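You operate a simulated robot arm through the tools that you are given. There is no shell and no other tool. Be economical: measure what you need, move in short steps, check, and stop when the job is done.

You are at the controls of a simulated two-armed robot. One attempt, no reset.

Task
Carry the loose manifold to the orange cradle in both hands and clamp it.
Fine: both clamp levers tight, then the yellow stop screw.
Where things are to end (x, y in the base frame): loose manifold within 0.03 m of [-0.06, -0.04].

Only the result counts: the job must be done as asked and must still hold three seconds after the hand-in. Knocking over, shifting, dropping, spilling or breaking anything else fails it.

Robot
Two 7-joint arms with two-finger parallel grippers on one trunk, on a base that drives. Base frame: it is fixed to the floor where the robot stands at the start and does not move with it; the origin is under the middle of the robot, x ahead of it, y to its left, z up. Readings come in m, degrees, newtons and seconds.
The left shoulder is at the start at [0.02, 0.138, 1.45], the right one opposite. Places, roughly: bed of the orange cradle [-0.1, 0, 0.9]; purple clamp lever [-0.2, 0, 0.9]; teal clamp lever [0.1, 0, 0.9]; yellow stop screw of the cradle [-0.3, -0.1, 0.9]. Payload 1.57 kg a hand.
Tool frame (each hand has its own): the origin (TCP) lies between the finger pads and is the grasp point; the fingertips stand 0.03 m ahead of it; z points along the fingers, y is the line along which they close. Largest opening 0.08 m; finger width 0.017, thickness 0.012; the body of the gripper, 0.04 by 0.082 m, starts 0.08 m behind the TCP.
Orientation is that of the tool frame in the base frame, as [roll, pitch, yaw] about the fixed x, y, z axes, in that order (R = Rz(yaw) Ry(pitch) Rx(roll)). With the fingers straight down and closing along the base's y, the tool's x points along the base's -x, its y along +y and its z along -z.

Tools
- The arms move only by the tool arm_command. It takes "left_motion", "right_motion" or both (then of equal length, played together; a hand with none holds still); each is one flat list of numbers, 7 for each row, row after row: the finger opening in m, from 0 to 0.08, then the shift along the base's x, y, z in m, then the turn, a rotation vector about the base's x, y, z in degrees. In form: [gripper, x, y, z, rx, ry, rz, gripper, x, y, z, rx, ry, rz, ...]. A call has 1 to 20 rows; each row is the pose to reach, as a shift and turn from the pose commanded when the call began. Each row takes 0.2 s and may step no farther than 0.05 m and 8.6 degrees from the row before; otherwise, or with a gripper value out of range, the whole call is refused. A pose out of reach is approached as far as the arm can. The call stops where the force on the tool passes 40 N (or 10 N more than at its start, if that is more) or the arm is blocked; 0.2 s more then pass. The fingers move at their own pace (about 0.045 m/s each) and stop on an object; they squeeze with about 43 N. The grip force told is the motor's: it shows also when the fingers shut on nothing. Time passes only in rows, and 0.2 s behind the last, so rows that repeat a pose let the fingers close. It gives the time, the measured TCP pose, the force on the tool (base axes), the opening and the grip force at its end, in the units of the frame above (readings bear some noise), with the torque about the TCP (base axes, N m) and any sound that the robot's microphone picked up.
- Cameras (640 x 400 px; columns grow to the right, rows downward): "scene" is now at [0.1688, 0.021, 1.3015]; the picture's right is [0.27, -0.96, 0.00], its down [-0.78, -0.22, -0.59] and it looks along [0.57, 0.16, -0.81] (base axes); focal length 214 px, centre (320, 200). "left" rides on the left gripper at [0.072, 0.007, -0.122] in its tool frame; the picture's right is [-0.09, 1.00, 0.00], its down [-0.84, -0.08, -0.54] and it looks along [-0.54, -0.05, 0.84] (tool axes); focal length 238 px, centre (320, 200). "right" rides on the right gripper at [0.072, -0.007, -0.122] in its tool frame; the picture's right is [0.09, 1.00, 0.00], its down [-0.84, 0.08, -0.54] and it looks along [-0.54, 0.05, 0.84] (tool axes); focal length 238 px, centre (320, 200). There is no depth. A picture from a camera that has moved, and an enlarged one, comes with that camera's place and axes in the base frame and with its lens.
- capture(camera): a new picture of that camera. The clock stands still meanwhile.
- lift_body(by): slides the trunk up (or, below 0, down) by that many m; the arms and the scene camera ride with it, the base frame stays. It gives what a move gives, with no picture.
- base_move(legs): drives the robot by 1 to 6 legs, each [ahead, left, turn to the left] in m, m and degrees, along the robot's own axes; the way and the turn of a leg run together, so that a leg with both is an arc; at most 1.5 m and 180 degrees a leg. The arms and the cameras ride along, it lands a little off, and it stops where it bumps. It gives what a move gives.
- head_to(pan, tilt): turns the head with the scene camera to pan (to the left, within 60 degrees either way) and tilt (down, from -29 to 69), counted from straight ahead of the robot. It gives what a move gives.
- zoom(camera, box): a new picture of the part [left, top, right, bottom] of that camera's present view, enlarged. The clock stands still meanwhile.
- hand_in(): hands the job in; it is judged then, once.

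Go step by step. Nothing tells you exact positions but the pictures and the camera data: compare them with the known pose of the tool, close in by small moves and look again before you grip or let go. The budget is 120 turns and 108 pictures, counting those below and the enlarged ones. Unless the task says otherwise, let go and move clear before handing in, and close with one line.

The tools are called after "Emit:" by a JSON object that holds its "method" and its "body". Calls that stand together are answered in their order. arm_command: Moves the arms, as the interface text tells. Its arguments: {"type":"object","properties":{"left_motion":{"type":"array"},"right_motion":{"type":"array"}},"required":[]} The other tools are called the same way: lift_body (by) slides the trunk up or down; base_move (legs) drives the base; head_to (pan, tilt) turns the head that bears the scene camera; capture (camera) takes a picture; zoom (camera, box) takes an enlarged picture of a part of a camera's view; hand_in () hands the job in.

At the start:

```text
t: 0.0
left_eef_pos: [0.2572, 0.3517, 1.2146]
left_orientation: [-180.0, 0.0, 180.0]
left_contact_force: [-0.6, -0.3, 0.0]
left_wrist_torque: [0.0, -0.03, 0.03]
left_gripper_width: 0.0801
left_gripper_force: 0.0
right_eef_pos: [0.2931, 0.0368, 1.2726]
right_orientation: [-180.0, 0.0, -180.0]
right_contact_force: [0.0, 0.0, 0.5]
right_wrist_torque: [0.02, -0.01, 0.04]
right_gripper_width: 0.0803
right_gripper_force: 0.0
trunk travel left (down, up): [-0.825, 0.415]
robot x, y, heading: [0.0003, -0.0008, 0.1]
head pan, tilt: [15.7, 53.9]
```

scene: 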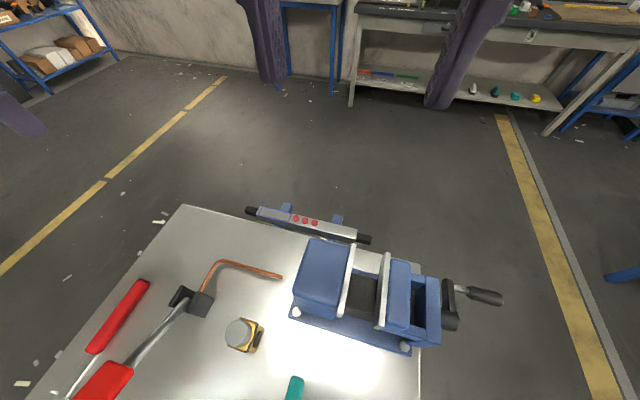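
right: 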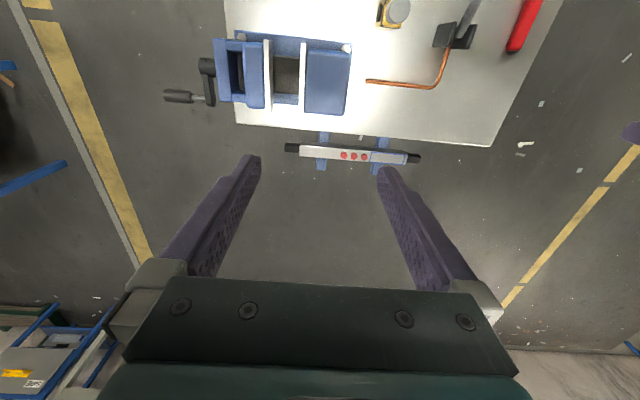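
left: 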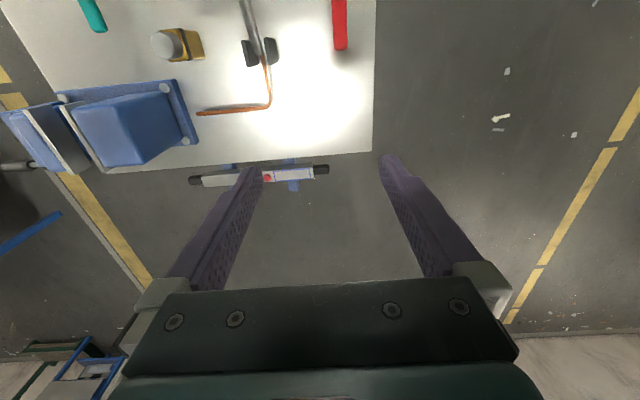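

The table in front carries a vise and tools, but I see no cradle or manifold yet. I'll look around with the head first.

Emit:
{"method": "head_to", "body": {"pan": 0, "tilt": 69}}

Emit:
{"method": "capture", "body": {"camera": "scene"}}

```text
t: 0.8
left_eef_pos: [0.2567, 0.3523, 1.2145]
left_orientation: [-180.0, 0.0, 179.9]
left_contact_force: [0.5, 0.7, -0.6]
left_wrist_torque: [-0.04, 0.01, -0.01]
left_gripper_width: 0.08
left_gripper_force: 0.1
right_eef_pos: [0.2923, 0.036, 1.2729]
right_orientation: [-180.0, 0.1, -180.0]
right_contact_force: [0.1, -0.3, -0.2]
right_wrist_torque: [0.0, -0.01, -0.05]
right_gripper_width: 0.08
right_gripper_force: 0.0
trunk travel left (down, up): [-0.825, 0.415]
robot x, y, heading: [-0.0026, 0.0004, 0.0]
head pan, tilt: [0.0, 68.8]
```

```text
104 pictures are left
camera scene: at [0.1542, 0.0012, 1.2847], right [0.0, -1.0, 0.0], down [-0.93, 0.0, -0.36], along [0.36, 0.0, -0.93], focal length 214 px, centre (320, 200)
```

scene: 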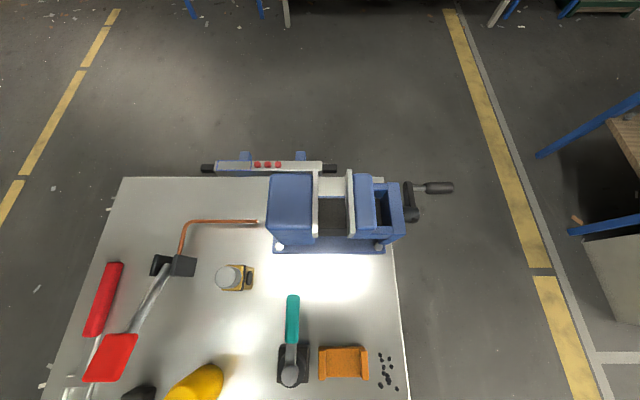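

The table runs beneath the robot. The teal lever and the front end of the orange cradle are at the bottom of the picture. I'll look to both sides for the manifold.

Emit:
{"method": "head_to", "body": {"pan": 60, "tilt": 60}}

Emit:
{"method": "capture", "body": {"camera": "scene"}}

Emit:
{"method": "head_to", "body": {"pan": -60, "tilt": 60}}

Emit:
{"method": "capture", "body": {"camera": "scene"}}

```text
t: 2.1
left_eef_pos: [0.2562, 0.3514, 1.2129]
left_orientation: [-180.0, 0.1, -180.0]
left_contact_force: [0.4, -0.1, 0.4]
left_wrist_torque: [-0.03, -0.03, 0.0]
left_gripper_width: 0.08
left_gripper_force: 0.1
right_eef_pos: [0.2922, 0.0354, 1.2729]
right_orientation: [-180.0, -0.1, -180.0]
right_contact_force: [0.2, 0.3, -0.4]
right_wrist_torque: [0.03, 0.0, -0.02]
right_gripper_width: 0.08
right_gripper_force: 0.1
trunk travel left (down, up): [-0.825, 0.415]
robot x, y, heading: [-0.002, 0.0015, 0.2]
head pan, tilt: [60.0, 60.0]
```

```text
103 pictures are left
camera scene: at [0.1316, 0.0589, 1.294], right [0.87, -0.5, 0.0], down [-0.43, -0.75, -0.5], along [0.25, 0.43, -0.87], focal length 214 px, centre (320, 200)
```

scene: 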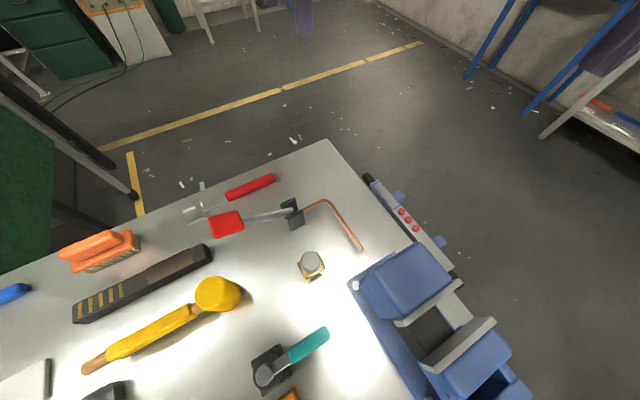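

```text
t: 4.1
left_eef_pos: [0.257, 0.3528, 1.2152]
left_orientation: [-179.9, 0.0, -179.9]
left_contact_force: [0.0, 0.3, 0.1]
left_wrist_torque: [0.0, -0.03, -0.01]
left_gripper_width: 0.08
left_gripper_force: 0.1
right_eef_pos: [0.2924, 0.0353, 1.2733]
right_orientation: [-179.9, 0.0, -180.0]
right_contact_force: [-0.4, 0.6, -0.2]
right_wrist_torque: [-0.01, -0.03, -0.01]
right_gripper_width: 0.0801
right_gripper_force: 0.2
trunk travel left (down, up): [-0.825, 0.415]
robot x, y, heading: [0.0039, 0.0007, -0.3]
head pan, tilt: [-60.0, 60.0]
```

```text
102 pictures are left
camera scene: at [0.1316, -0.0565, 1.294], right [-0.87, -0.5, 0.0], down [-0.43, 0.75, -0.5], along [0.25, -0.43, -0.87], focal length 214 px, centre (320, 200)
```

scene: 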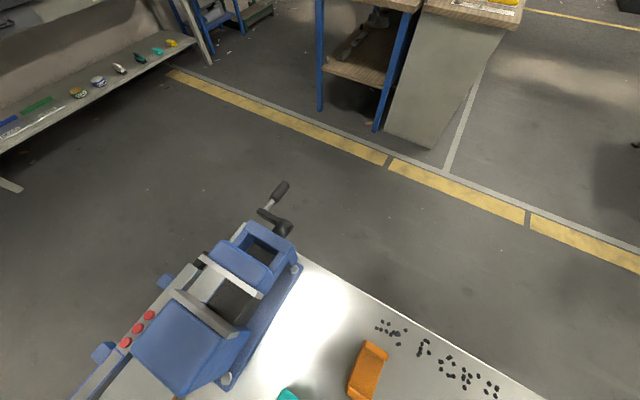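

I'll turn the robot in place so I can see what lies behind it (the cradle and probably the manifold) before driving anywhere.

Emit:
{"method": "base_move", "body": {"legs": [[0, 0, -90]]}}

Emit:
{"method": "head_to", "body": {"pan": -45, "tilt": 55}}

Emit:
{"method": "capture", "body": {"camera": "scene"}}

```text
t: 8.3
left_eef_pos: [0.3575, -0.2514, 1.2145]
left_orientation: [-180.0, 0.0, 91.1]
left_contact_force: [0.5, 0.9, 0.9]
left_wrist_torque: [-0.01, 0.0, 0.01]
left_gripper_width: 0.08
left_gripper_force: 0.0
right_eef_pos: [0.0413, -0.2913, 1.2714]
right_orientation: [179.9, 0.1, 91.1]
right_contact_force: [-0.6, -0.7, 0.6]
right_wrist_torque: [-0.01, 0.0, -0.04]
right_gripper_width: 0.0802
right_gripper_force: 0.0
trunk travel left (down, up): [-0.825, 0.415]
robot x, y, heading: [-0.0029, 0.0033, -89.1]
head pan, tilt: [-60.0, 60.0]
```

```text
t: 9.0
left_eef_pos: [0.3569, -0.2503, 1.2145]
left_orientation: [-179.9, 0.0, 91.0]
left_contact_force: [-0.5, 0.3, 0.1]
left_wrist_torque: [0.0, 0.0, 0.0]
left_gripper_width: 0.08
left_gripper_force: 0.1
right_eef_pos: [0.0415, -0.2919, 1.2717]
right_orientation: [-180.0, -0.1, 91.0]
right_contact_force: [0.1, 0.3, -0.7]
right_wrist_torque: [0.05, 0.01, -0.03]
right_gripper_width: 0.08
right_gripper_force: 0.1
trunk travel left (down, up): [-0.825, 0.415]
robot x, y, heading: [-0.0006, 0.0001, -89.0]
head pan, tilt: [-45.0, 55.0]
```

```text
101 pictures are left
camera scene: at [-0.0497, -0.1505, 1.3], right [-0.72, 0.69, 0.0], down [0.57, 0.59, -0.57], along [-0.4, -0.41, -0.82], focal length 214 px, centre (320, 200)
```

scene: 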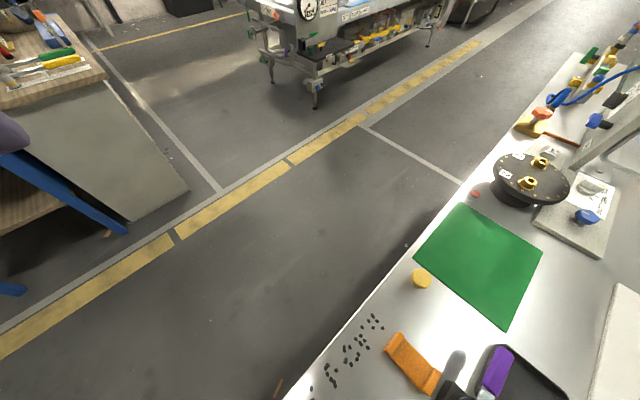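

I see the orange cradle, purple lever, yellow screw and a green mat, with a dark disc with brass fittings and a grey plate with a blue valve farther on. I'll zoom in and turn farther.

Emit:
{"method": "base_move", "body": {"legs": [[0, 0, -90]]}}

Emit:
{"method": "head_to", "body": {"pan": 0, "tilt": 50}}

Emit:
{"method": "capture", "body": {"camera": "scene"}}

Emit:
{"method": "head_to", "body": {"pan": 0, "tilt": 69}}

Emit:
{"method": "capture", "body": {"camera": "scene"}}

```text
t: 13.2
left_eef_pos: [-0.2465, -0.3592, 1.2149]
left_orientation: [179.9, -0.1, 1.7]
left_contact_force: [-0.2, 0.2, 0.5]
left_wrist_torque: [0.0, -0.03, -0.02]
left_gripper_width: 0.0804
left_gripper_force: 0.1
right_eef_pos: [-0.2909, -0.0456, 1.2727]
right_orientation: [179.9, 0.0, 1.7]
right_contact_force: [-0.7, 0.7, -0.3]
right_wrist_torque: [-0.03, 0.03, -0.03]
right_gripper_width: 0.08
right_gripper_force: 0.0
trunk travel left (down, up): [-0.825, 0.415]
robot x, y, heading: [0.0011, 0.001, -178.2]
head pan, tilt: [-45.0, 55.0]
```

```text
t: 14.3
left_eef_pos: [-0.2473, -0.3592, 1.2148]
left_orientation: [180.0, 0.0, 1.6]
left_contact_force: [0.5, -0.1, 0.1]
left_wrist_torque: [0.02, 0.03, 0.0]
left_gripper_width: 0.08
left_gripper_force: 0.0
right_eef_pos: [-0.2916, -0.0449, 1.273]
right_orientation: [180.0, 0.1, 1.6]
right_contact_force: [0.1, 0.3, 0.0]
right_wrist_torque: [0.01, -0.01, 0.01]
right_gripper_width: 0.0801
right_gripper_force: 0.1
trunk travel left (down, up): [-0.825, 0.415]
robot x, y, heading: [-0.0009, -0.0003, -178.5]
head pan, tilt: [0.0, 50.0]
```

```text
100 pictures are left
camera scene: at [-0.1784, -0.0039, 1.3066], right [-0.03, 1.0, 0.0], down [0.77, 0.02, -0.64], along [-0.64, -0.02, -0.77], focal length 214 px, centre (320, 200)
```

scene: 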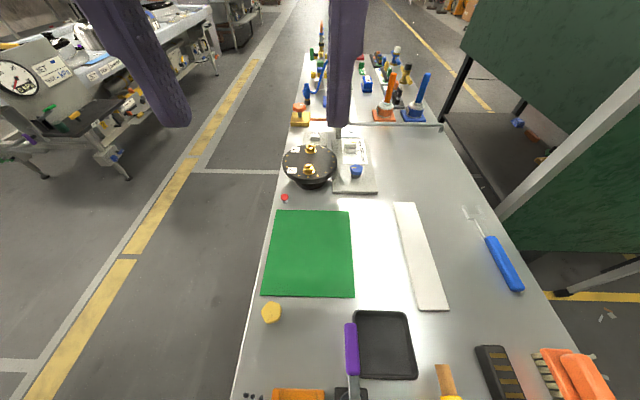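

```text
t: 15.2
left_eef_pos: [-0.2475, -0.3591, 1.2144]
left_orientation: [-179.9, 0.0, 1.7]
left_contact_force: [-0.7, -0.1, 0.0]
left_wrist_torque: [0.01, 0.0, -0.01]
left_gripper_width: 0.08
left_gripper_force: 0.0
right_eef_pos: [-0.2915, -0.046, 1.2718]
right_orientation: [179.9, 0.1, 1.6]
right_contact_force: [-0.2, 0.0, 1.2]
right_wrist_torque: [-0.03, -0.03, 0.01]
right_gripper_width: 0.08
right_gripper_force: 0.1
trunk travel left (down, up): [-0.825, 0.415]
robot x, y, heading: [0.0037, -0.0004, -178.3]
head pan, tilt: [0.0, 68.8]
```

```text
99 pictures are left
camera scene: at [-0.1574, -0.0034, 1.2847], right [-0.03, 1.0, 0.0], down [0.93, 0.03, -0.36], along [-0.36, -0.01, -0.93], focal length 214 px, centre (320, 200)
```

scene: 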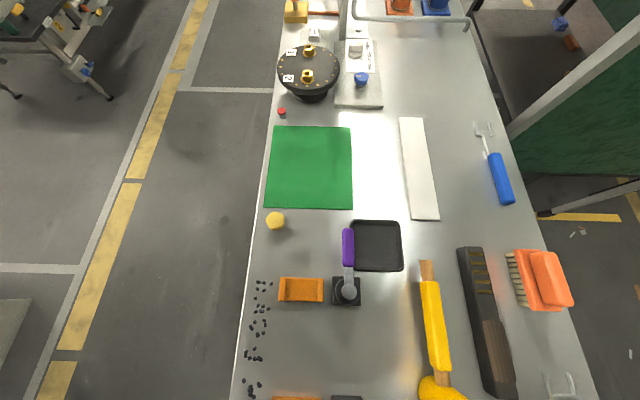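

The cradle appears to be two orange blocks spaced along x (about x=0.04 and x=-0.2), with the purple and teal clamps beside them. The bar with red ports and black ends at the far table edge is probably the manifold. I'll zoom in here, then turn back.

Emit:
{"method": "zoom", "body": {"camera": "scene", "box": [240, 200, 420, 400]}}

Emit:
{"method": "zoom", "body": {"camera": "scene", "box": [260, 0, 420, 120]}}

Emit:
{"method": "base_move", "body": {"legs": [[0, 0, 178.4]]}}

Emit:
{"method": "head_to", "body": {"pan": 0, "tilt": 60}}

Emit:
{"method": "zoom", "body": {"camera": "scene", "box": [180, 120, 480, 310]}}

Emit:
{"method": "capture", "body": {"camera": "right"}}

```text
2.00 times, centred on (330, 300) of scene
camera zoom: at [-0.1574, -0.0034, 1.2847], right [-0.03, 1.0, 0.0], down [0.93, 0.03, -0.36], along [-0.36, -0.01, -0.93], focal length 429 px, centre (300, 0)
```

zoom: 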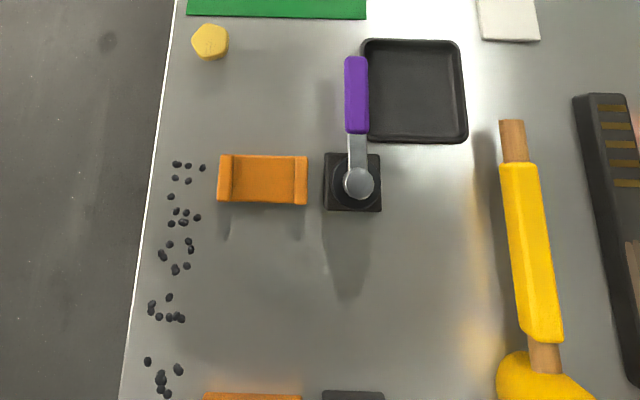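

```text
3.33 times, centred on (340, 60) of scene
camera zoom: at [-0.1574, -0.0034, 1.2847], right [-0.03, 1.0, 0.0], down [0.93, 0.03, -0.36], along [-0.36, -0.01, -0.93], focal length 715 px, centre (253, 667)
```

zoom: 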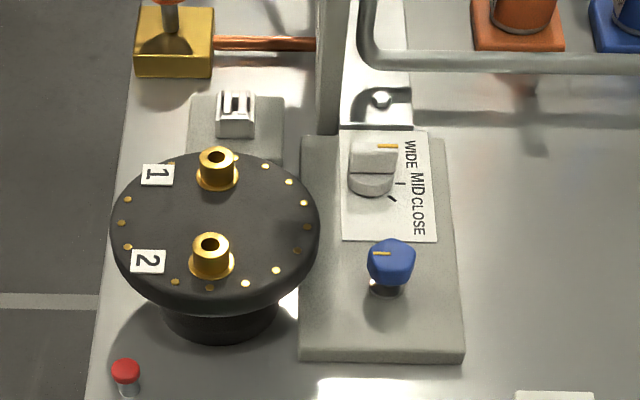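

```text
t: 22.8
left_eef_pos: [0.2612, 0.3488, 1.2132]
left_orientation: [180.0, 0.0, 179.4]
left_contact_force: [-0.3, 0.4, 0.3]
left_wrist_torque: [0.04, 0.03, 0.0]
left_gripper_width: 0.0801
left_gripper_force: 0.0
right_eef_pos: [0.2938, 0.0324, 1.2717]
right_orientation: [180.0, 0.0, 179.2]
right_contact_force: [-0.2, 0.0, 0.4]
right_wrist_torque: [-0.01, -0.01, -0.01]
right_gripper_width: 0.08
right_gripper_force: 0.0
trunk travel left (down, up): [-0.825, 0.415]
robot x, y, heading: [0.0024, 0.0008, -0.8]
head pan, tilt: [0.0, 68.8]
```

```text
t: 23.5
left_eef_pos: [0.2612, 0.3491, 1.2139]
left_orientation: [180.0, 0.1, 179.3]
left_contact_force: [0.2, 0.4, 0.3]
left_wrist_torque: [-0.02, -0.01, 0.01]
left_gripper_width: 0.0799
left_gripper_force: 0.1
right_eef_pos: [0.2925, 0.0318, 1.2721]
right_orientation: [180.0, 0.0, 179.2]
right_contact_force: [-0.1, 0.4, -0.3]
right_wrist_torque: [0.03, 0.02, 0.01]
right_gripper_width: 0.0799
right_gripper_force: 0.0
trunk travel left (down, up): [-0.825, 0.415]
robot x, y, heading: [-0.0015, -0.0009, -0.6]
head pan, tilt: [0.0, 60.0]
```

```text
2.11 times, centred on (330, 215) of scene
camera zoom: at [0.1648, -0.001, 1.294], right [-0.01, -1.0, 0.0], down [-0.87, 0.01, -0.5], along [0.5, -0.01, -0.87], focal length 452 px, centre (299, 168)
```

zoom: 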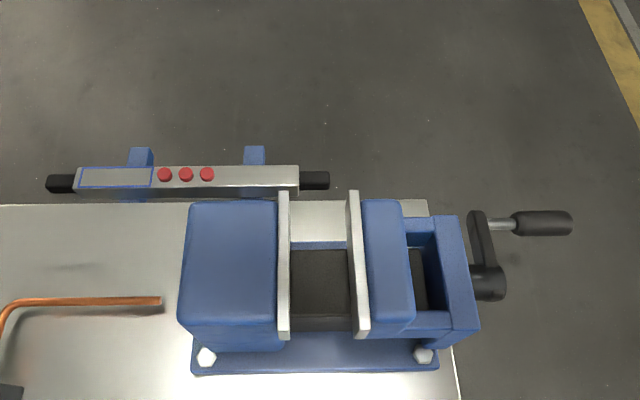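

```text
95 pictures are left
camera right: at [0.2206, 0.0269, 1.3943], right [-0.08, 1.0, 0.0], down [0.84, 0.07, 0.54], along [0.54, 0.04, -0.84], focal length 238 px, centre (320, 200)
```

right: 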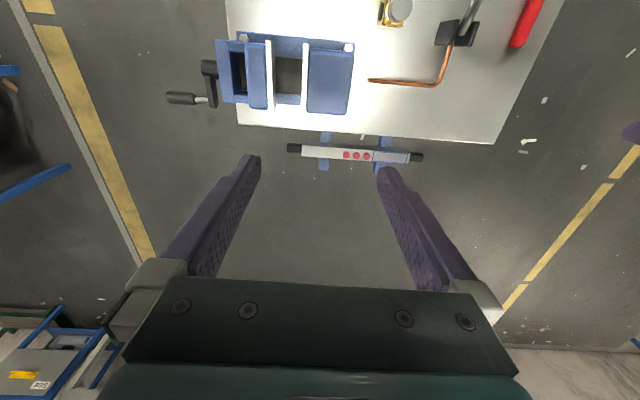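

The manifold triangulates to the bar with black end grips. Its ends are near (0.485, -0.03) and (0.485, 0.35) at z≈0.70, resting on blue brackets beyond the far table edge (top z≈0.86, edge x≈0.375). I'll drive ahead past it, hands staying high, and turn to face it from the open floor.

Emit:
{"method": "base_move", "body": {"legs": [[0.3, 0, 0]]}}

Emit:
{"method": "capture", "body": {"camera": "scene"}}

```text
t: 25.6
left_eef_pos: [0.5609, 0.3439, 1.2134]
left_orientation: [-180.0, 0.0, 179.1]
left_contact_force: [-0.2, 0.2, 0.4]
left_wrist_torque: [0.04, -0.01, -0.02]
left_gripper_width: 0.0798
left_gripper_force: 0.1
right_eef_pos: [0.5928, 0.0288, 1.2724]
right_orientation: [-179.9, 0.1, 179.1]
right_contact_force: [-0.8, 0.1, -0.3]
right_wrist_torque: [0.01, 0.01, -0.02]
right_gripper_width: 0.08
right_gripper_force: 0.0
trunk travel left (down, up): [-0.825, 0.415]
robot x, y, heading: [0.2971, -0.0025, -0.9]
head pan, tilt: [0.0, 60.0]
```

```text
94 pictures are left
camera scene: at [0.4633, -0.0054, 1.294], right [-0.01, -1.0, 0.0], down [-0.87, 0.01, -0.5], along [0.5, -0.01, -0.87], focal length 214 px, centre (320, 200)
```

scene: 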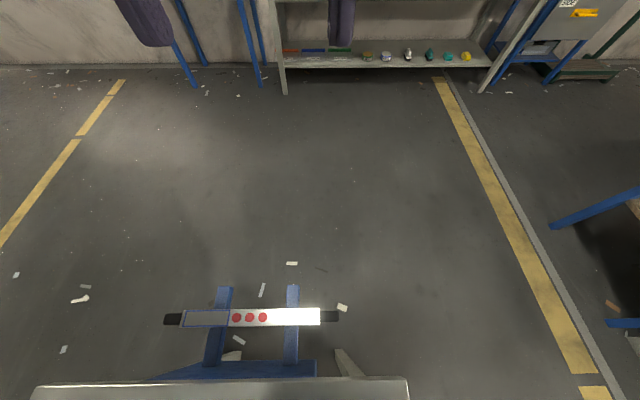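

The bar rests on two blue bracket arms off the table end; grip centres are about (0.477, -0.031) and (0.476, 0.339), z≈0.715. I'll drive past it and turn around to face it.

Emit:
{"method": "base_move", "body": {"legs": [[0.5, 0.165, 0], [0, 0, 180]]}}

Emit:
{"method": "capture", "body": {"camera": "scene"}}

```text
t: 35.7
left_eef_pos: [0.501, -0.1638, 1.2142]
left_orientation: [-179.9, 0.0, -6.7]
left_contact_force: [0.5, -0.8, 0.1]
left_wrist_torque: [-0.03, 0.01, 0.02]
left_gripper_width: 0.08
left_gripper_force: 0.0
right_eef_pos: [0.501, 0.1537, 1.2717]
right_orientation: [-179.9, 0.0, -6.7]
right_contact_force: [0.2, 0.7, -0.4]
right_wrist_torque: [0.0, 0.01, -0.02]
right_gripper_width: 0.0802
right_gripper_force: 0.1
trunk travel left (down, up): [-0.825, 0.415]
robot x, y, heading: [0.7952, 0.1562, 173.2]
head pan, tilt: [0.0, 60.0]
```

```text
93 pictures are left
camera scene: at [0.6305, 0.176, 1.294], right [0.12, 0.99, 0.0], down [0.86, -0.1, -0.5], along [-0.5, 0.06, -0.87], focal length 214 px, centre (320, 200)
```

scene: 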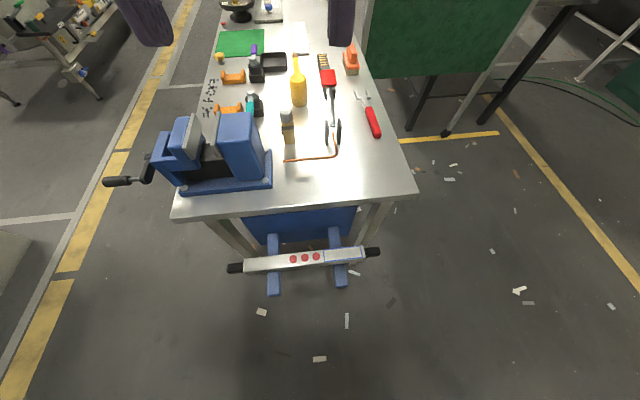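

I'll finish the turn to face -x squarely.

Emit:
{"method": "base_move", "body": {"legs": [[0, 0, 6.8]]}}

```text
t: 36.7
left_eef_pos: [0.5395, -0.1961, 1.213]
left_orientation: [-180.0, 0.0, 0.1]
left_contact_force: [-0.8, -0.3, 0.2]
left_wrist_torque: [0.0, 0.0, 0.0]
left_gripper_width: 0.08
left_gripper_force: 0.1
right_eef_pos: [0.504, 0.1192, 1.2719]
right_orientation: [179.9, 0.0, 0.0]
right_contact_force: [0.4, 0.6, -1.2]
right_wrist_torque: [0.0, -0.01, -0.02]
right_gripper_width: 0.0797
right_gripper_force: 0.0
trunk travel left (down, up): [-0.825, 0.415]
robot x, y, heading: [0.7946, 0.1557, 179.9]
head pan, tilt: [0.0, 60.0]
```

Now I'll turn each hand by 90° (fingers closing along x) and bring them above the two black grips, still high up.

Emit:
{"method": "arm_command", "body": {"left_motion": [0.08, -0.005, 0.014, 0, 0, 0, -7.5, 0.08, -0.01, 0.028, 0, 0, 0, -15, 0.08, -0.015, 0.042, 0, 0, 0, -22.5, 0.08, -0.02, 0.056, 0, 0, 0, -30, 0.08, -0.025, 0.07, 0, 0, 0, -37.5, 0.08, -0.03, 0.084, 0, 0, 0, -45, 0.08, -0.035, 0.098, 0, 0, 0, -52.5, 0.08, -0.04, 0.112, 0, 0, 0, -60, 0.08, -0.045, 0.126, 0, 0, 0, -67.5, 0.08, -0.05, 0.14, 0, 0, 0, -75, 0.08, -0.056, 0.153, 0, 0, 0, -82.5, 0.08, -0.0625, 0.165, 0, 0, 0, -90], "right_motion": [0.08, -0.002, 0.018, -0.005, 0, 0, 7.5, 0.08, -0.004, 0.036, -0.01, 0, 0, 15, 0.08, -0.006, 0.054, -0.015, 0, 0, 22.5, 0.08, -0.008, 0.072, -0.02, 0, 0, 30, 0.08, -0.01, 0.09, -0.025, 0, 0, 37.5, 0.08, -0.013, 0.108, -0.03, 0, 0, 45, 0.08, -0.015, 0.126, -0.035, 0, 0, 52.5, 0.08, -0.017, 0.144, -0.04, 0, 0, 60, 0.08, -0.02, 0.164, -0.045, 0, 0, 67.5, 0.08, -0.022, 0.184, -0.05, 0, 0, 75, 0.08, -0.024, 0.202, -0.054, 0, 0, 82.5, 0.08, -0.027, 0.22, -0.058, 0, 0, 90]}}

Emit:
{"method": "capture", "body": {"camera": "left"}}

Emit:
{"method": "capture", "body": {"camera": "right"}}

```text
t: 39.3
left_eef_pos: [0.4769, -0.0335, 1.214]
left_orientation: [179.9, -0.1, -90.2]
left_contact_force: [-0.9, 0.0, -0.5]
left_wrist_torque: [0.05, 0.0, -0.01]
left_gripper_width: 0.08
left_gripper_force: 0.1
right_eef_pos: [0.5255, 0.2702, 1.2187]
right_orientation: [-175.4, -0.2, 81.5]
right_contact_force: [0.5, -0.7, -0.1]
right_wrist_torque: [0.06, 0.03, -0.03]
right_gripper_width: 0.0802
right_gripper_force: 0.0
right hand out of reach, approached as far as the arm can: row 9, 10, 11, 12
trunk travel left (down, up): [-0.825, 0.415]
robot x, y, heading: [0.7931, 0.1512, 179.7]
head pan, tilt: [0.0, 60.0]
```

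```text
92 pictures are left
camera left: at [0.4696, -0.1054, 1.3363], right [-1.0, 0.09, 0.0], down [0.08, 0.84, 0.54], along [0.05, 0.54, -0.84], focal length 238 px, centre (320, 200)
```

left: 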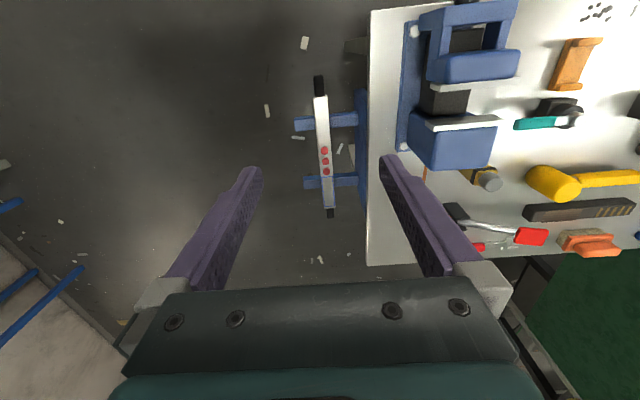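

```text
91 pictures are left
camera right: at [0.5381, 0.3403, 1.3417], right [1.0, -0.05, -0.08], down [0.0, -0.85, 0.53], along [-0.1, -0.53, -0.84], focal length 238 px, centre (320, 200)
```

right: 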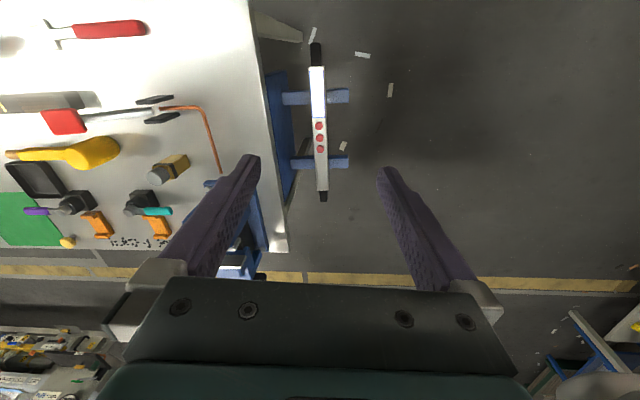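

The left hand is fine but the right one fell short. I'll test whether reach or wrist angle limits the right hand by unwinding its turn where it stands.

Emit:
{"method": "arm_command", "body": {"right_motion": [0.08, 0, 0, 0, 0, 0, -8, 0.08, 0, 0, 0, 0, 0, -16, 0.08, 0, 0, 0, 0, 0, -24, 0.08, 0, 0, 0, 0, 0, -32, 0.08, 0, 0, 0, 0, 0, -40, 0.08, 0, 0, 0, 0, 0, -48, 0.08, 0, 0, 0, 0, 0, -56, 0.08, 0, 0, 0, 0, 0, -64, 0.08, 0, 0, 0, 0, 0, -72, 0.08, 0, 0, 0, 0, 0, -80]}}

```text
t: 41.5
left_eef_pos: [0.4786, -0.0318, 1.2141]
left_orientation: [180.0, 0.0, -90.0]
left_contact_force: [-0.4, 0.3, 0.4]
left_wrist_torque: [-0.01, -0.02, 0.01]
left_gripper_width: 0.08
left_gripper_force: 0.1
right_eef_pos: [0.5232, 0.2706, 1.2201]
right_orientation: [-174.9, -0.3, 1.7]
right_contact_force: [1.1, 0.1, 0.0]
right_wrist_torque: [-0.02, -0.02, -0.02]
right_gripper_width: 0.0799
right_gripper_force: 0.0
trunk travel left (down, up): [-0.825, 0.415]
robot x, y, heading: [0.801, 0.1535, 179.5]
head pan, tilt: [0.0, 60.0]
```

Turning alone works. Now I'll test moving outward at this yaw while correcting the tilt.

Emit:
{"method": "arm_command", "body": {"right_motion": [0.08, 0, 0.02, 0, -2.5, 0, 0, 0.08, 0, 0.04, 0, -5, 0, 0, 0.08, 0, 0.068, 0, -5, 0, 0, 0.08, -0.02, 0.068, 0, -5, 0, 0, 0.08, -0.046, 0.068, 0, -5, 0, 0]}}

```text
t: 42.7
left_eef_pos: [0.4795, -0.0324, 1.2137]
left_orientation: [180.0, 0.0, -90.0]
left_contact_force: [0.0, 0.2, 0.3]
left_wrist_torque: [-0.01, -0.02, -0.01]
left_gripper_width: 0.0798
left_gripper_force: 0.1
right_eef_pos: [0.4772, 0.34, 1.2201]
right_orientation: [-179.8, -0.4, 1.9]
right_contact_force: [-0.1, -0.4, 0.0]
right_wrist_torque: [-0.02, 0.0, 0.0]
right_gripper_width: 0.0801
right_gripper_force: 0.0
trunk travel left (down, up): [-0.825, 0.415]
robot x, y, heading: [0.7955, 0.1571, 179.9]
head pan, tilt: [0.0, 60.0]
```

The position is reachable, so I'll now turn the right hand there by +88°.

Emit:
{"method": "arm_command", "body": {"right_motion": [0.08, 0, 0, 0, 0, 0, 8, 0.08, 0, 0, 0, 0, 0, 16, 0.08, 0, 0, 0, 0, 0, 24, 0.08, 0, 0, 0, 0, 0, 32, 0.08, 0, 0, 0, 0, 0, 40, 0.08, 0, 0, 0, 0, 0, 48, 0.08, 0, 0, 0, 0, 0, 56, 0.08, 0, 0, 0, 0, 0, 64, 0.08, 0, 0, 0, 0, 0, 72, 0.08, 0, 0, 0, 0, 0, 80, 0.08, 0, 0, -0.006, 0, 0, 88]}}

```text
t: 45.2
left_eef_pos: [0.4777, -0.0326, 1.2146]
left_orientation: [180.0, 0.1, -90.1]
left_contact_force: [0.0, -0.3, -0.7]
left_wrist_torque: [0.01, 0.04, 0.0]
left_gripper_width: 0.0802
left_gripper_force: 0.2
right_eef_pos: [0.6061, 0.3021, 1.1458]
right_orientation: [167.4, 6.1, 70.6]
right_contact_force: [0.2, -0.2, 0.0]
right_wrist_torque: [0.02, 0.01, 0.01]
right_gripper_width: 0.0799
right_gripper_force: 0.1
right hand out of reach, approached as far as the arm can: row 7, 8, 9, 10, 11
trunk travel left (down, up): [-0.825, 0.415]
robot x, y, heading: [0.7949, 0.1541, 180.1]
head pan, tilt: [0.0, 60.0]
stopped in row 11 (right hand): the arm was blocked; the commanded pose is now the measured one
```

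The wrist limits that direction. I'll unwind and try the opposite turn for the right hand.

Emit:
{"method": "arm_command", "body": {"right_motion": [0.08, -0.01, 0.003, 0.008, 0, 0, -8, 0.08, -0.02, 0.006, 0.016, 0, 0, -16, 0.08, -0.03, 0.009, 0.024, 0, 0, -24, 0.08, -0.04, 0.012, 0.032, 0, 0, -32, 0.08, -0.05, 0.015, 0.04, 0, 0, -40, 0.08, -0.06, 0.018, 0.048, 0, 0, -48, 0.08, -0.07, 0.021, 0.056, 0, 0, -56, 0.08, -0.08, 0.024, 0.064, 0, 0, -64, 0.08, -0.09, 0.027, 0.07, 0, 0, -71]}}

```text
t: 47.2
left_eef_pos: [0.4781, -0.0334, 1.2143]
left_orientation: [179.9, 0.0, -90.1]
left_contact_force: [0.8, 0.3, -1.0]
left_wrist_torque: [-0.01, 0.01, 0.01]
left_gripper_width: 0.0799
left_gripper_force: 0.1
right_eef_pos: [0.513, 0.3301, 1.2155]
right_orientation: [167.7, 6.3, -0.6]
right_contact_force: [0.8, 0.2, 0.4]
right_wrist_torque: [-0.01, 0.02, -0.03]
right_gripper_width: 0.0799
right_gripper_force: 0.1
trunk travel left (down, up): [-0.825, 0.415]
robot x, y, heading: [0.8009, 0.1558, 179.7]
head pan, tilt: [0.0, 60.0]
```

Emit:
{"method": "arm_command", "body": {"right_motion": [0.08, -0.01, 0.003, 0, 6, -3, 0, 0.08, -0.02, 0.006, 0, 12.3, -6.3, 0]}}

Emit:
{"method": "arm_command", "body": {"right_motion": [0.08, 0, 0, 0, 0, 0, -8, 0.08, 0, 0, 0, 0, 0, -16, 0.08, 0, 0, 0, 0, 0, -24, 0.08, 0, 0, 0, 0, 0, -32, 0.08, 0, 0, 0, 0, 0, -40, 0.08, 0, 0, 0, 0, 0, -48, 0.08, 0, 0, 0, 0, 0, -56, 0.08, 0, 0, 0, 0, 0, -64, 0.08, 0, 0, 0, 0, 0, -72, 0.08, 0, 0, 0, 0, 0, -80, 0.08, 0, 0, 0, 0, 0, -88]}}

```text
t: 47.8
left_eef_pos: [0.4796, -0.0324, 1.2147]
left_orientation: [180.0, 0.1, -90.0]
left_contact_force: [0.0, -0.5, 0.4]
left_wrist_torque: [-0.02, 0.06, -0.03]
left_gripper_width: 0.0797
left_gripper_force: 0.3
right_eef_pos: [0.4936, 0.334, 1.2166]
right_orientation: [180.0, -0.3, 0.3]
right_contact_force: [-0.9, 0.6, -0.3]
right_wrist_torque: [-0.04, -0.03, -0.01]
right_gripper_width: 0.0802
right_gripper_force: 0.1
trunk travel left (down, up): [-0.825, 0.415]
robot x, y, heading: [0.7988, 0.1537, 180.0]
head pan, tilt: [0.0, 60.0]
```

```text
t: 50.2
left_eef_pos: [0.4776, -0.0323, 1.2136]
left_orientation: [-180.0, -0.1, -90.0]
left_contact_force: [-0.4, -0.7, -0.3]
left_wrist_torque: [0.03, 0.0, 0.04]
left_gripper_width: 0.08
left_gripper_force: 0.0
right_eef_pos: [0.4923, 0.3336, 1.2156]
right_orientation: [179.9, -0.2, -87.8]
right_contact_force: [0.0, -0.4, 0.1]
right_wrist_torque: [0.02, 0.01, 0.06]
right_gripper_width: 0.0799
right_gripper_force: 0.0
trunk travel left (down, up): [-0.825, 0.415]
robot x, y, heading: [0.7969, 0.1569, 179.7]
head pan, tilt: [0.0, 60.0]
```

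That direction works. I'll trim the right hand's pose and lower the trunk 0.3 m, then look.

Emit:
{"method": "arm_command", "body": {"right_motion": [0.08, -0.0145, 0.005, -0.002, 0, 0, -2]}}

Emit:
{"method": "lift_body", "body": {"by": -0.3}}

Emit:
{"method": "capture", "body": {"camera": "scene"}}

Emit:
{"method": "capture", "body": {"camera": "left"}}

Emit:
{"method": "capture", "body": {"camera": "right"}}

```text
t: 50.6
left_eef_pos: [0.4783, -0.0324, 1.2141]
left_orientation: [-180.0, 0.0, -90.0]
left_contact_force: [-0.5, -0.2, -0.3]
left_wrist_torque: [0.02, 0.0, 0.0]
left_gripper_width: 0.0803
left_gripper_force: 0.2
right_eef_pos: [0.4797, 0.3375, 1.214]
right_orientation: [179.9, -0.1, -89.6]
right_contact_force: [-0.9, 0.6, 0.3]
right_wrist_torque: [0.0, 0.02, -0.03]
right_gripper_width: 0.0804
right_gripper_force: 0.0
trunk travel left (down, up): [-0.825, 0.415]
robot x, y, heading: [0.7949, 0.1568, 180.1]
head pan, tilt: [0.0, 60.0]
```

```text
t: 53.6
left_eef_pos: [0.4778, -0.0342, 0.9141]
left_orientation: [179.9, 0.0, -90.0]
left_contact_force: [0.0, 0.0, 0.0]
left_wrist_torque: [0.02, 0.02, -0.01]
left_gripper_width: 0.0799
left_gripper_force: 0.1
right_eef_pos: [0.4794, 0.3395, 0.9147]
right_orientation: [-180.0, 0.0, -89.6]
right_contact_force: [1.8, 0.1, -0.3]
right_wrist_torque: [0.0, 0.04, 0.01]
right_gripper_width: 0.0798
right_gripper_force: 0.1
trunk travel left (down, up): [-0.525, 0.715]
robot x, y, heading: [0.8, 0.1529, 179.8]
head pan, tilt: [0.0, 60.0]
```

```text
90 pictures are left
camera scene: at [0.6293, 0.1566, 0.994], right [0.0, 1.0, 0.0], down [0.87, 0.0, -0.5], along [-0.5, 0.0, -0.87], focal length 214 px, centre (320, 200)
```

scene: 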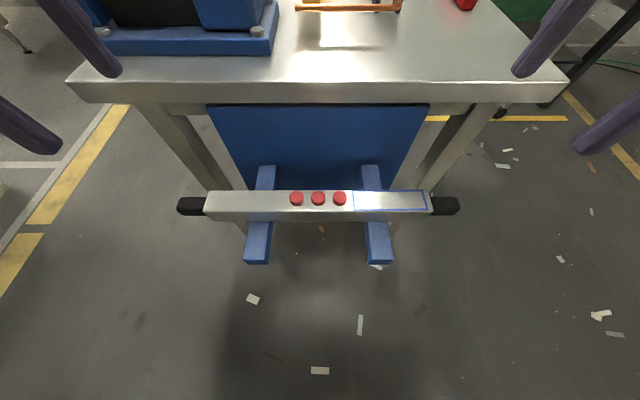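

```text
89 pictures are left
camera left: at [0.4704, -0.1047, 1.0356], right [-1.0, 0.09, 0.0], down [0.08, 0.84, 0.54], along [0.05, 0.54, -0.84], focal length 238 px, centre (320, 200)
```

left: 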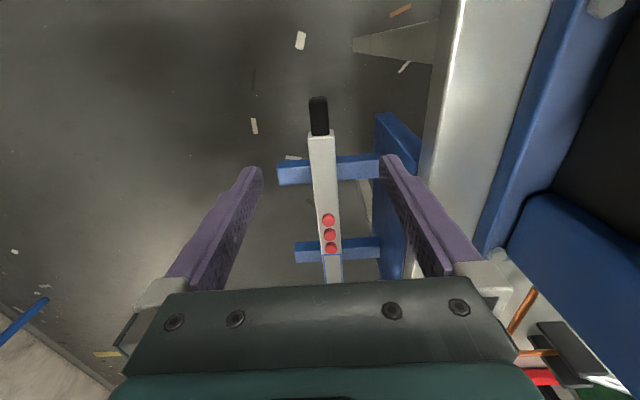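

```text
88 pictures are left
camera right: at [0.486, 0.2667, 1.037], right [-1.0, -0.1, 0.0], down [-0.08, 0.84, 0.54], along [-0.05, 0.54, -0.84], focal length 238 px, centre (320, 200)
```

right: 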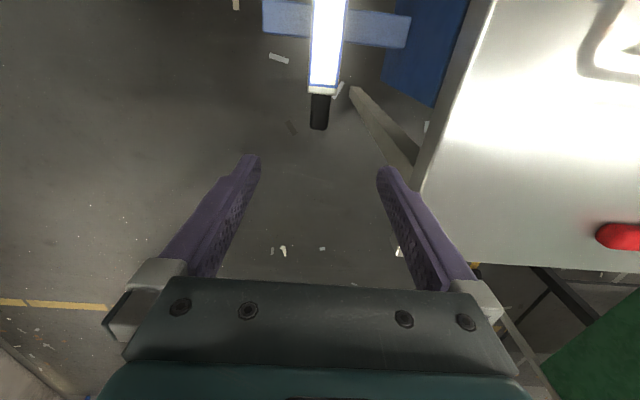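

The grips triangulate to about (0.480, -0.031, 0.72) and (0.482, 0.336, 0.72). I'll trim and lower another 0.14 m.

Emit:
{"method": "arm_command", "body": {"left_motion": [0.08, 0.002, 0.003, 0, 0, 0, 0], "right_motion": [0.08, 0.002, -0.002, 0, 0, 0, -0.4]}}

Emit:
{"method": "lift_body", "body": {"by": -0.14}}

Emit:
{"method": "capture", "body": {"camera": "scene"}}

Emit:
{"method": "capture", "body": {"camera": "left"}}

Emit:
{"method": "capture", "body": {"camera": "right"}}

```text
t: 54.0
left_eef_pos: [0.4801, -0.0302, 0.9145]
left_orientation: [180.0, 0.0, -90.0]
left_contact_force: [0.0, -0.3, -0.7]
left_wrist_torque: [0.0, 0.01, -0.01]
left_gripper_width: 0.0799
left_gripper_force: 0.1
right_eef_pos: [0.4808, 0.3357, 0.9148]
right_orientation: [180.0, -0.1, -90.0]
right_contact_force: [-0.2, 0.9, 0.7]
right_wrist_torque: [0.0, 0.03, 0.0]
right_gripper_width: 0.0799
right_gripper_force: 0.1
trunk travel left (down, up): [-0.525, 0.715]
robot x, y, heading: [0.7944, 0.1542, 179.9]
head pan, tilt: [0.0, 60.0]
```

```text
t: 55.6
left_eef_pos: [0.4805, -0.0297, 0.7756]
left_orientation: [180.0, 0.0, -89.9]
left_contact_force: [0.2, 0.2, 0.3]
left_wrist_torque: [-0.01, -0.01, 0.03]
left_gripper_width: 0.08
left_gripper_force: 0.1
right_eef_pos: [0.4818, 0.3367, 0.7753]
right_orientation: [179.9, 0.0, -89.9]
right_contact_force: [-0.6, 0.8, 0.3]
right_wrist_torque: [0.02, 0.0, -0.03]
right_gripper_width: 0.08
right_gripper_force: 0.1
trunk travel left (down, up): [-0.385, 0.855]
robot x, y, heading: [0.8001, 0.1564, 179.9]
head pan, tilt: [0.0, 60.0]
```

```text
87 pictures are left
camera scene: at [0.6293, 0.1566, 0.8541], right [0.0, 1.0, 0.0], down [0.87, 0.0, -0.5], along [-0.5, 0.0, -0.87], focal length 214 px, centre (320, 200)
```

scene: 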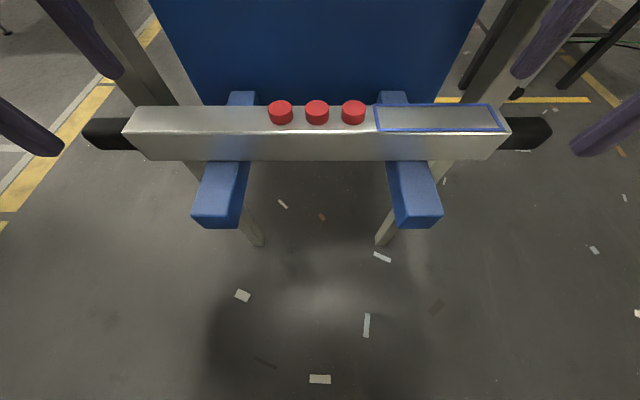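

```text
86 pictures are left
camera left: at [0.4726, -0.1017, 0.8959], right [-1.0, 0.09, 0.0], down [0.08, 0.84, 0.54], along [0.05, 0.54, -0.84], focal length 238 px, centre (320, 200)
```

left: 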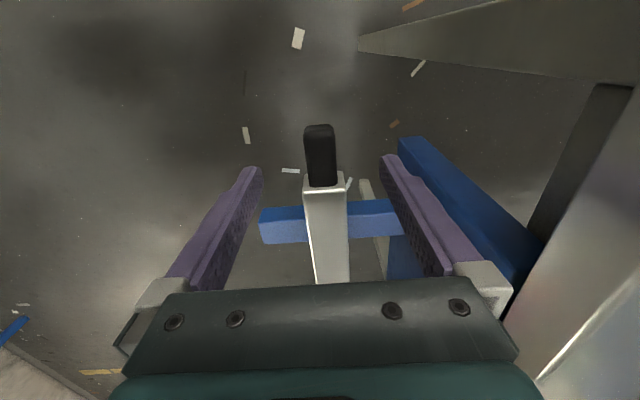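

```text
85 pictures are left
camera right: at [0.4873, 0.2645, 0.8974], right [-1.0, -0.09, 0.0], down [-0.08, 0.84, 0.54], along [-0.05, 0.54, -0.84], focal length 238 px, centre (320, 200)
```

right: 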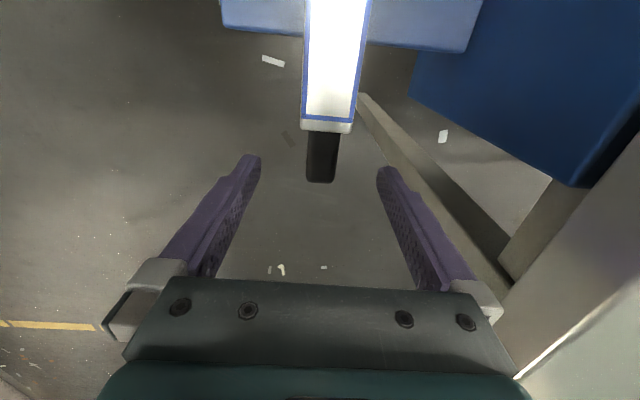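

Alignment looks good (both within a few mm, grip height ≈0.715). I'll lower 0.06 m and close both hands.

Emit:
{"method": "lift_body", "body": {"by": -0.06}}

Emit:
{"method": "capture", "body": {"camera": "left"}}

Emit:
{"method": "capture", "body": {"camera": "right"}}

```text
t: 56.6
left_eef_pos: [0.4809, -0.03, 0.7146]
left_orientation: [180.0, 0.0, -90.0]
left_contact_force: [0.6, -0.4, -0.2]
left_wrist_torque: [-0.01, -0.01, -0.03]
left_gripper_width: 0.0801
left_gripper_force: 0.0
right_eef_pos: [0.4821, 0.3354, 0.715]
right_orientation: [-180.0, -0.1, -89.9]
right_contact_force: [0.2, 0.4, 0.3]
right_wrist_torque: [0.02, -0.01, 0.01]
right_gripper_width: 0.0801
right_gripper_force: 0.1
trunk travel left (down, up): [-0.325, 0.915]
robot x, y, heading: [0.7977, 0.1548, 179.8]
head pan, tilt: [0.0, 60.0]
```

```text
84 pictures are left
camera left: at [0.4726, -0.1017, 0.8359], right [-1.0, 0.09, 0.0], down [0.08, 0.84, 0.54], along [0.05, 0.54, -0.84], focal length 238 px, centre (320, 200)
```

left: 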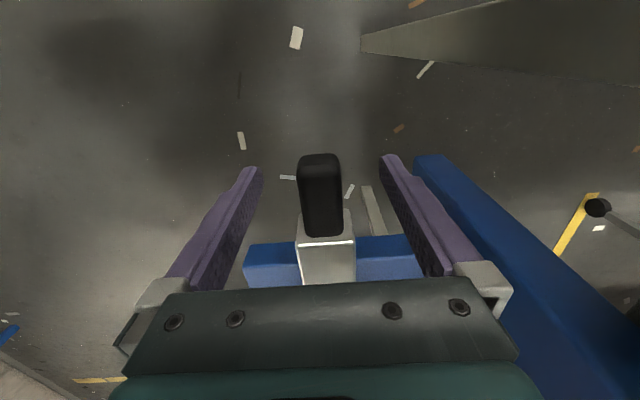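

```text
83 pictures are left
camera right: at [0.4873, 0.2645, 0.8374], right [-1.0, -0.09, 0.0], down [-0.08, 0.84, 0.54], along [-0.05, 0.54, -0.84], focal length 238 px, centre (320, 200)
```

right: 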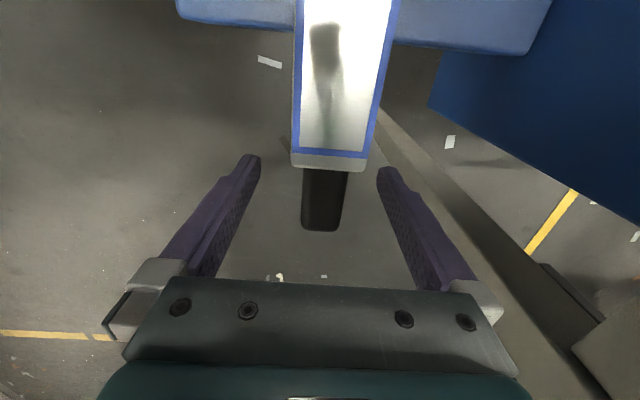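

Both grips are centred between the fingers at the TCP. I'll close both hands now.

Emit:
{"method": "arm_command", "body": {"left_motion": [0, 0, 0, 0, 0, 0, 0, 0, 0, 0, 0, 0, 0, 0, 0, 0, 0, 0, 0, 0, 0, 0, 0, 0, 0, 0, 0, 0], "right_motion": [0, 0, 0, 0, 0, 0, 0, 0, 0, 0, 0, 0, 0, 0, 0, 0, 0, 0, 0, 0, 0, 0, 0, 0, 0, 0, 0, 0]}}

Emit:
{"method": "arm_command", "body": {"left_motion": [0, 0, 0, 0.005, 0, 0, 0, 0, 0, 0, 0.01, 0, 0, 0, 0, 0, 0, 0.02, 0, 0, 0], "right_motion": [0, 0, 0, 0.005, 0, 0, 0, 0, 0, 0, 0.01, 0, 0, 0, 0, 0, 0, 0.02, 0, 0, 0]}}

Emit:
{"method": "capture", "body": {"camera": "scene"}}

```text
t: 57.6
left_eef_pos: [0.4798, -0.0298, 0.7154]
left_orientation: [-180.0, 0.0, -90.1]
left_contact_force: [0.0, 0.7, 0.0]
left_wrist_torque: [0.01, -0.1, -0.06]
left_gripper_width: 0.0242
left_gripper_force: 18.8
right_eef_pos: [0.4796, 0.3358, 0.7151]
right_orientation: [179.9, -0.1, -90.1]
right_contact_force: [-3.3, -0.1, -0.1]
right_wrist_torque: [-0.06, -0.2, -0.05]
right_gripper_width: 0.0241
right_gripper_force: 18.7
trunk travel left (down, up): [-0.325, 0.915]
robot x, y, heading: [0.7986, 0.1536, 179.9]
head pan, tilt: [0.0, 60.0]
```

```text
t: 58.5
left_eef_pos: [0.4824, -0.03, 0.7353]
left_orientation: [-179.9, 0.0, -90.1]
left_contact_force: [0.8, 7.8, -11.0]
left_wrist_torque: [-0.68, 0.1, -0.18]
left_gripper_width: 0.0239
left_gripper_force: 36.0
right_eef_pos: [0.4847, 0.3361, 0.7339]
right_orientation: [-179.8, -0.2, -90.0]
right_contact_force: [-1.8, -8.5, -11.4]
right_wrist_torque: [0.67, -0.12, -0.4]
right_gripper_width: 0.0238
right_gripper_force: 35.7
trunk travel left (down, up): [-0.325, 0.915]
robot x, y, heading: [0.7999, 0.1559, 179.7]
head pan, tilt: [0.0, 60.0]
```

```text
82 pictures are left
camera scene: at [0.6308, 0.1566, 0.7937], right [0.0, 1.0, 0.0], down [0.87, 0.0, -0.5], along [-0.5, 0.0, -0.87], focal length 214 px, centre (320, 200)
```

scene: 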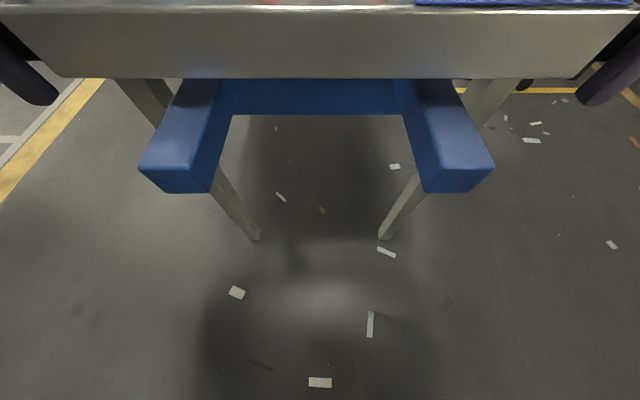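

The manifold is held in both hands, about 11 N each. I'll raise the trunk well clear of everything, then back off and turn right to heading +90°.

Emit:
{"method": "lift_body", "body": {"by": 0.44}}

Emit:
{"method": "base_move", "body": {"legs": [[-0.25, 0, 0], [0, 0, -90]]}}

Emit:
{"method": "capture", "body": {"camera": "scene"}}

```text
refused: 0.44 is not a number from -0.4 to 0.4
```

```text
t: 64.1
left_eef_pos: [0.8661, 0.4735, 0.7336]
left_orientation: [-179.8, 0.0, 179.0]
left_contact_force: [17.7, -2.1, -10.7]
left_wrist_torque: [0.1, -0.1, -0.23]
left_gripper_width: 0.024
left_gripper_force: 35.5
right_eef_pos: [1.2317, 0.4658, 0.734]
right_orientation: [-179.9, -0.1, 179.2]
right_contact_force: [-16.1, 1.4, -11.3]
right_wrist_torque: [-0.09, 0.1, -0.34]
right_gripper_width: 0.024
right_gripper_force: 35.9
trunk travel left (down, up): [-0.325, 0.915]
robot x, y, heading: [1.0444, 0.1529, 88.9]
head pan, tilt: [0.0, 60.0]
```

```text
81 pictures are left
camera scene: at [1.0475, 0.3211, 0.7937], right [1.0, -0.02, 0.0], down [-0.01, -0.87, -0.5], along [0.01, 0.5, -0.87], focal length 214 px, centre (320, 200)
```

scene: 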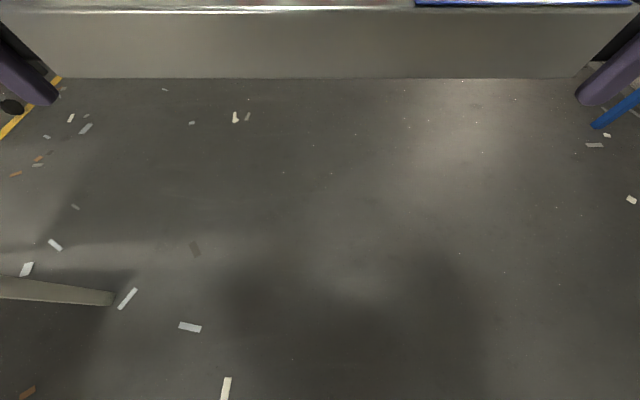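

The lift was refused (limit 0.4), but the drive cleared the brackets and the bar is still firmly held. I'll raise now and ease the internal pull a little.

Emit:
{"method": "lift_body", "body": {"by": 0.4}}

Emit:
{"method": "arm_command", "body": {"left_motion": [0, 0.001, 0, 0, 0, 0, 0]}}

```text
t: 68.0
left_eef_pos: [0.8664, 0.4743, 1.134]
left_orientation: [-179.9, 0.1, 179.0]
left_contact_force: [-0.1, -1.5, -10.4]
left_wrist_torque: [0.05, -0.09, -0.24]
left_gripper_width: 0.024
left_gripper_force: 36.2
right_eef_pos: [1.2312, 0.4657, 1.1335]
right_orientation: [-180.0, -0.2, 179.1]
right_contact_force: [-0.3, 0.6, -11.3]
right_wrist_torque: [-0.06, -0.1, -0.26]
right_gripper_width: 0.0238
right_gripper_force: 35.8
trunk travel left (down, up): [-0.725, 0.515]
robot x, y, heading: [1.0454, 0.1562, 89.0]
head pan, tilt: [0.0, 60.0]
```

```text
t: 68.4
left_eef_pos: [0.8677, 0.4738, 1.1346]
left_orientation: [-179.7, 0.0, 179.0]
left_contact_force: [-8.2, -1.0, -10.8]
left_wrist_torque: [0.14, -0.97, -0.44]
left_gripper_width: 0.0238
left_gripper_force: 35.6
right_eef_pos: [1.2326, 0.4665, 1.1337]
right_orientation: [180.0, -0.2, 178.9]
right_contact_force: [7.9, 2.2, -10.4]
right_wrist_torque: [-0.08, 1.03, -0.08]
right_gripper_width: 0.024
right_gripper_force: 35.9
trunk travel left (down, up): [-0.725, 0.515]
robot x, y, heading: [1.0448, 0.1549, 89.3]
head pan, tilt: [0.0, 60.0]
```

Now I'll drive along the right side of the table to stand abreast of the cradle.

Emit:
{"method": "base_move", "body": {"legs": [[-0.7, 0, 0], [0, 1.1, 1]]}}

Emit:
{"method": "head_to", "body": {"pan": 0, "tilt": 40}}

Emit:
{"method": "capture", "body": {"camera": "scene"}}

```text
t: 77.3
left_eef_pos: [-0.2193, -0.231, 1.1343]
left_orientation: [-179.8, -0.1, -179.1]
left_contact_force: [-18.4, -2.0, -10.0]
left_wrist_torque: [0.09, -0.22, -0.34]
left_gripper_width: 0.0238
left_gripper_force: 35.8
right_eef_pos: [0.1455, -0.2265, 1.135]
right_orientation: [-179.9, 0.0, -179.1]
right_contact_force: [19.7, 1.1, -12.8]
right_wrist_torque: [-0.1, -0.19, -0.31]
right_gripper_width: 0.024
right_gripper_force: 35.8
trunk travel left (down, up): [-0.725, 0.515]
robot x, y, heading: [-0.0349, -0.5423, 91.0]
head pan, tilt: [0.0, 60.0]
```

```text
t: 78.1
left_eef_pos: [-0.2216, -0.2311, 1.1343]
left_orientation: [-179.8, -0.1, -179.1]
left_contact_force: [0.9, -1.0, -12.0]
left_wrist_torque: [0.19, 0.15, -0.08]
left_gripper_width: 0.0241
left_gripper_force: 36.2
right_eef_pos: [0.1469, -0.2255, 1.134]
right_orientation: [-179.9, -0.1, -179.1]
right_contact_force: [-2.3, 0.4, -10.4]
right_wrist_torque: [-0.18, -0.27, -0.29]
right_gripper_width: 0.0237
right_gripper_force: 35.9
trunk travel left (down, up): [-0.725, 0.515]
robot x, y, heading: [-0.0294, -0.5419, 90.9]
head pan, tilt: [0.0, 40.0]
```

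```text
80 pictures are left
camera scene: at [-0.0348, -0.3581, 1.2204], right [1.0, 0.02, 0.0], down [0.01, -0.64, -0.76], along [-0.01, 0.76, -0.64], focal length 214 px, centre (320, 200)
```

scene: 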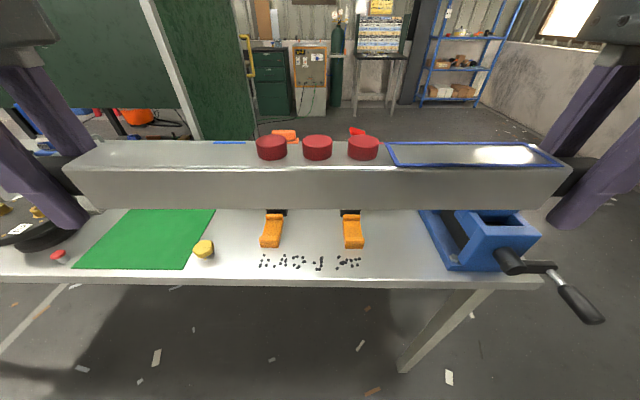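

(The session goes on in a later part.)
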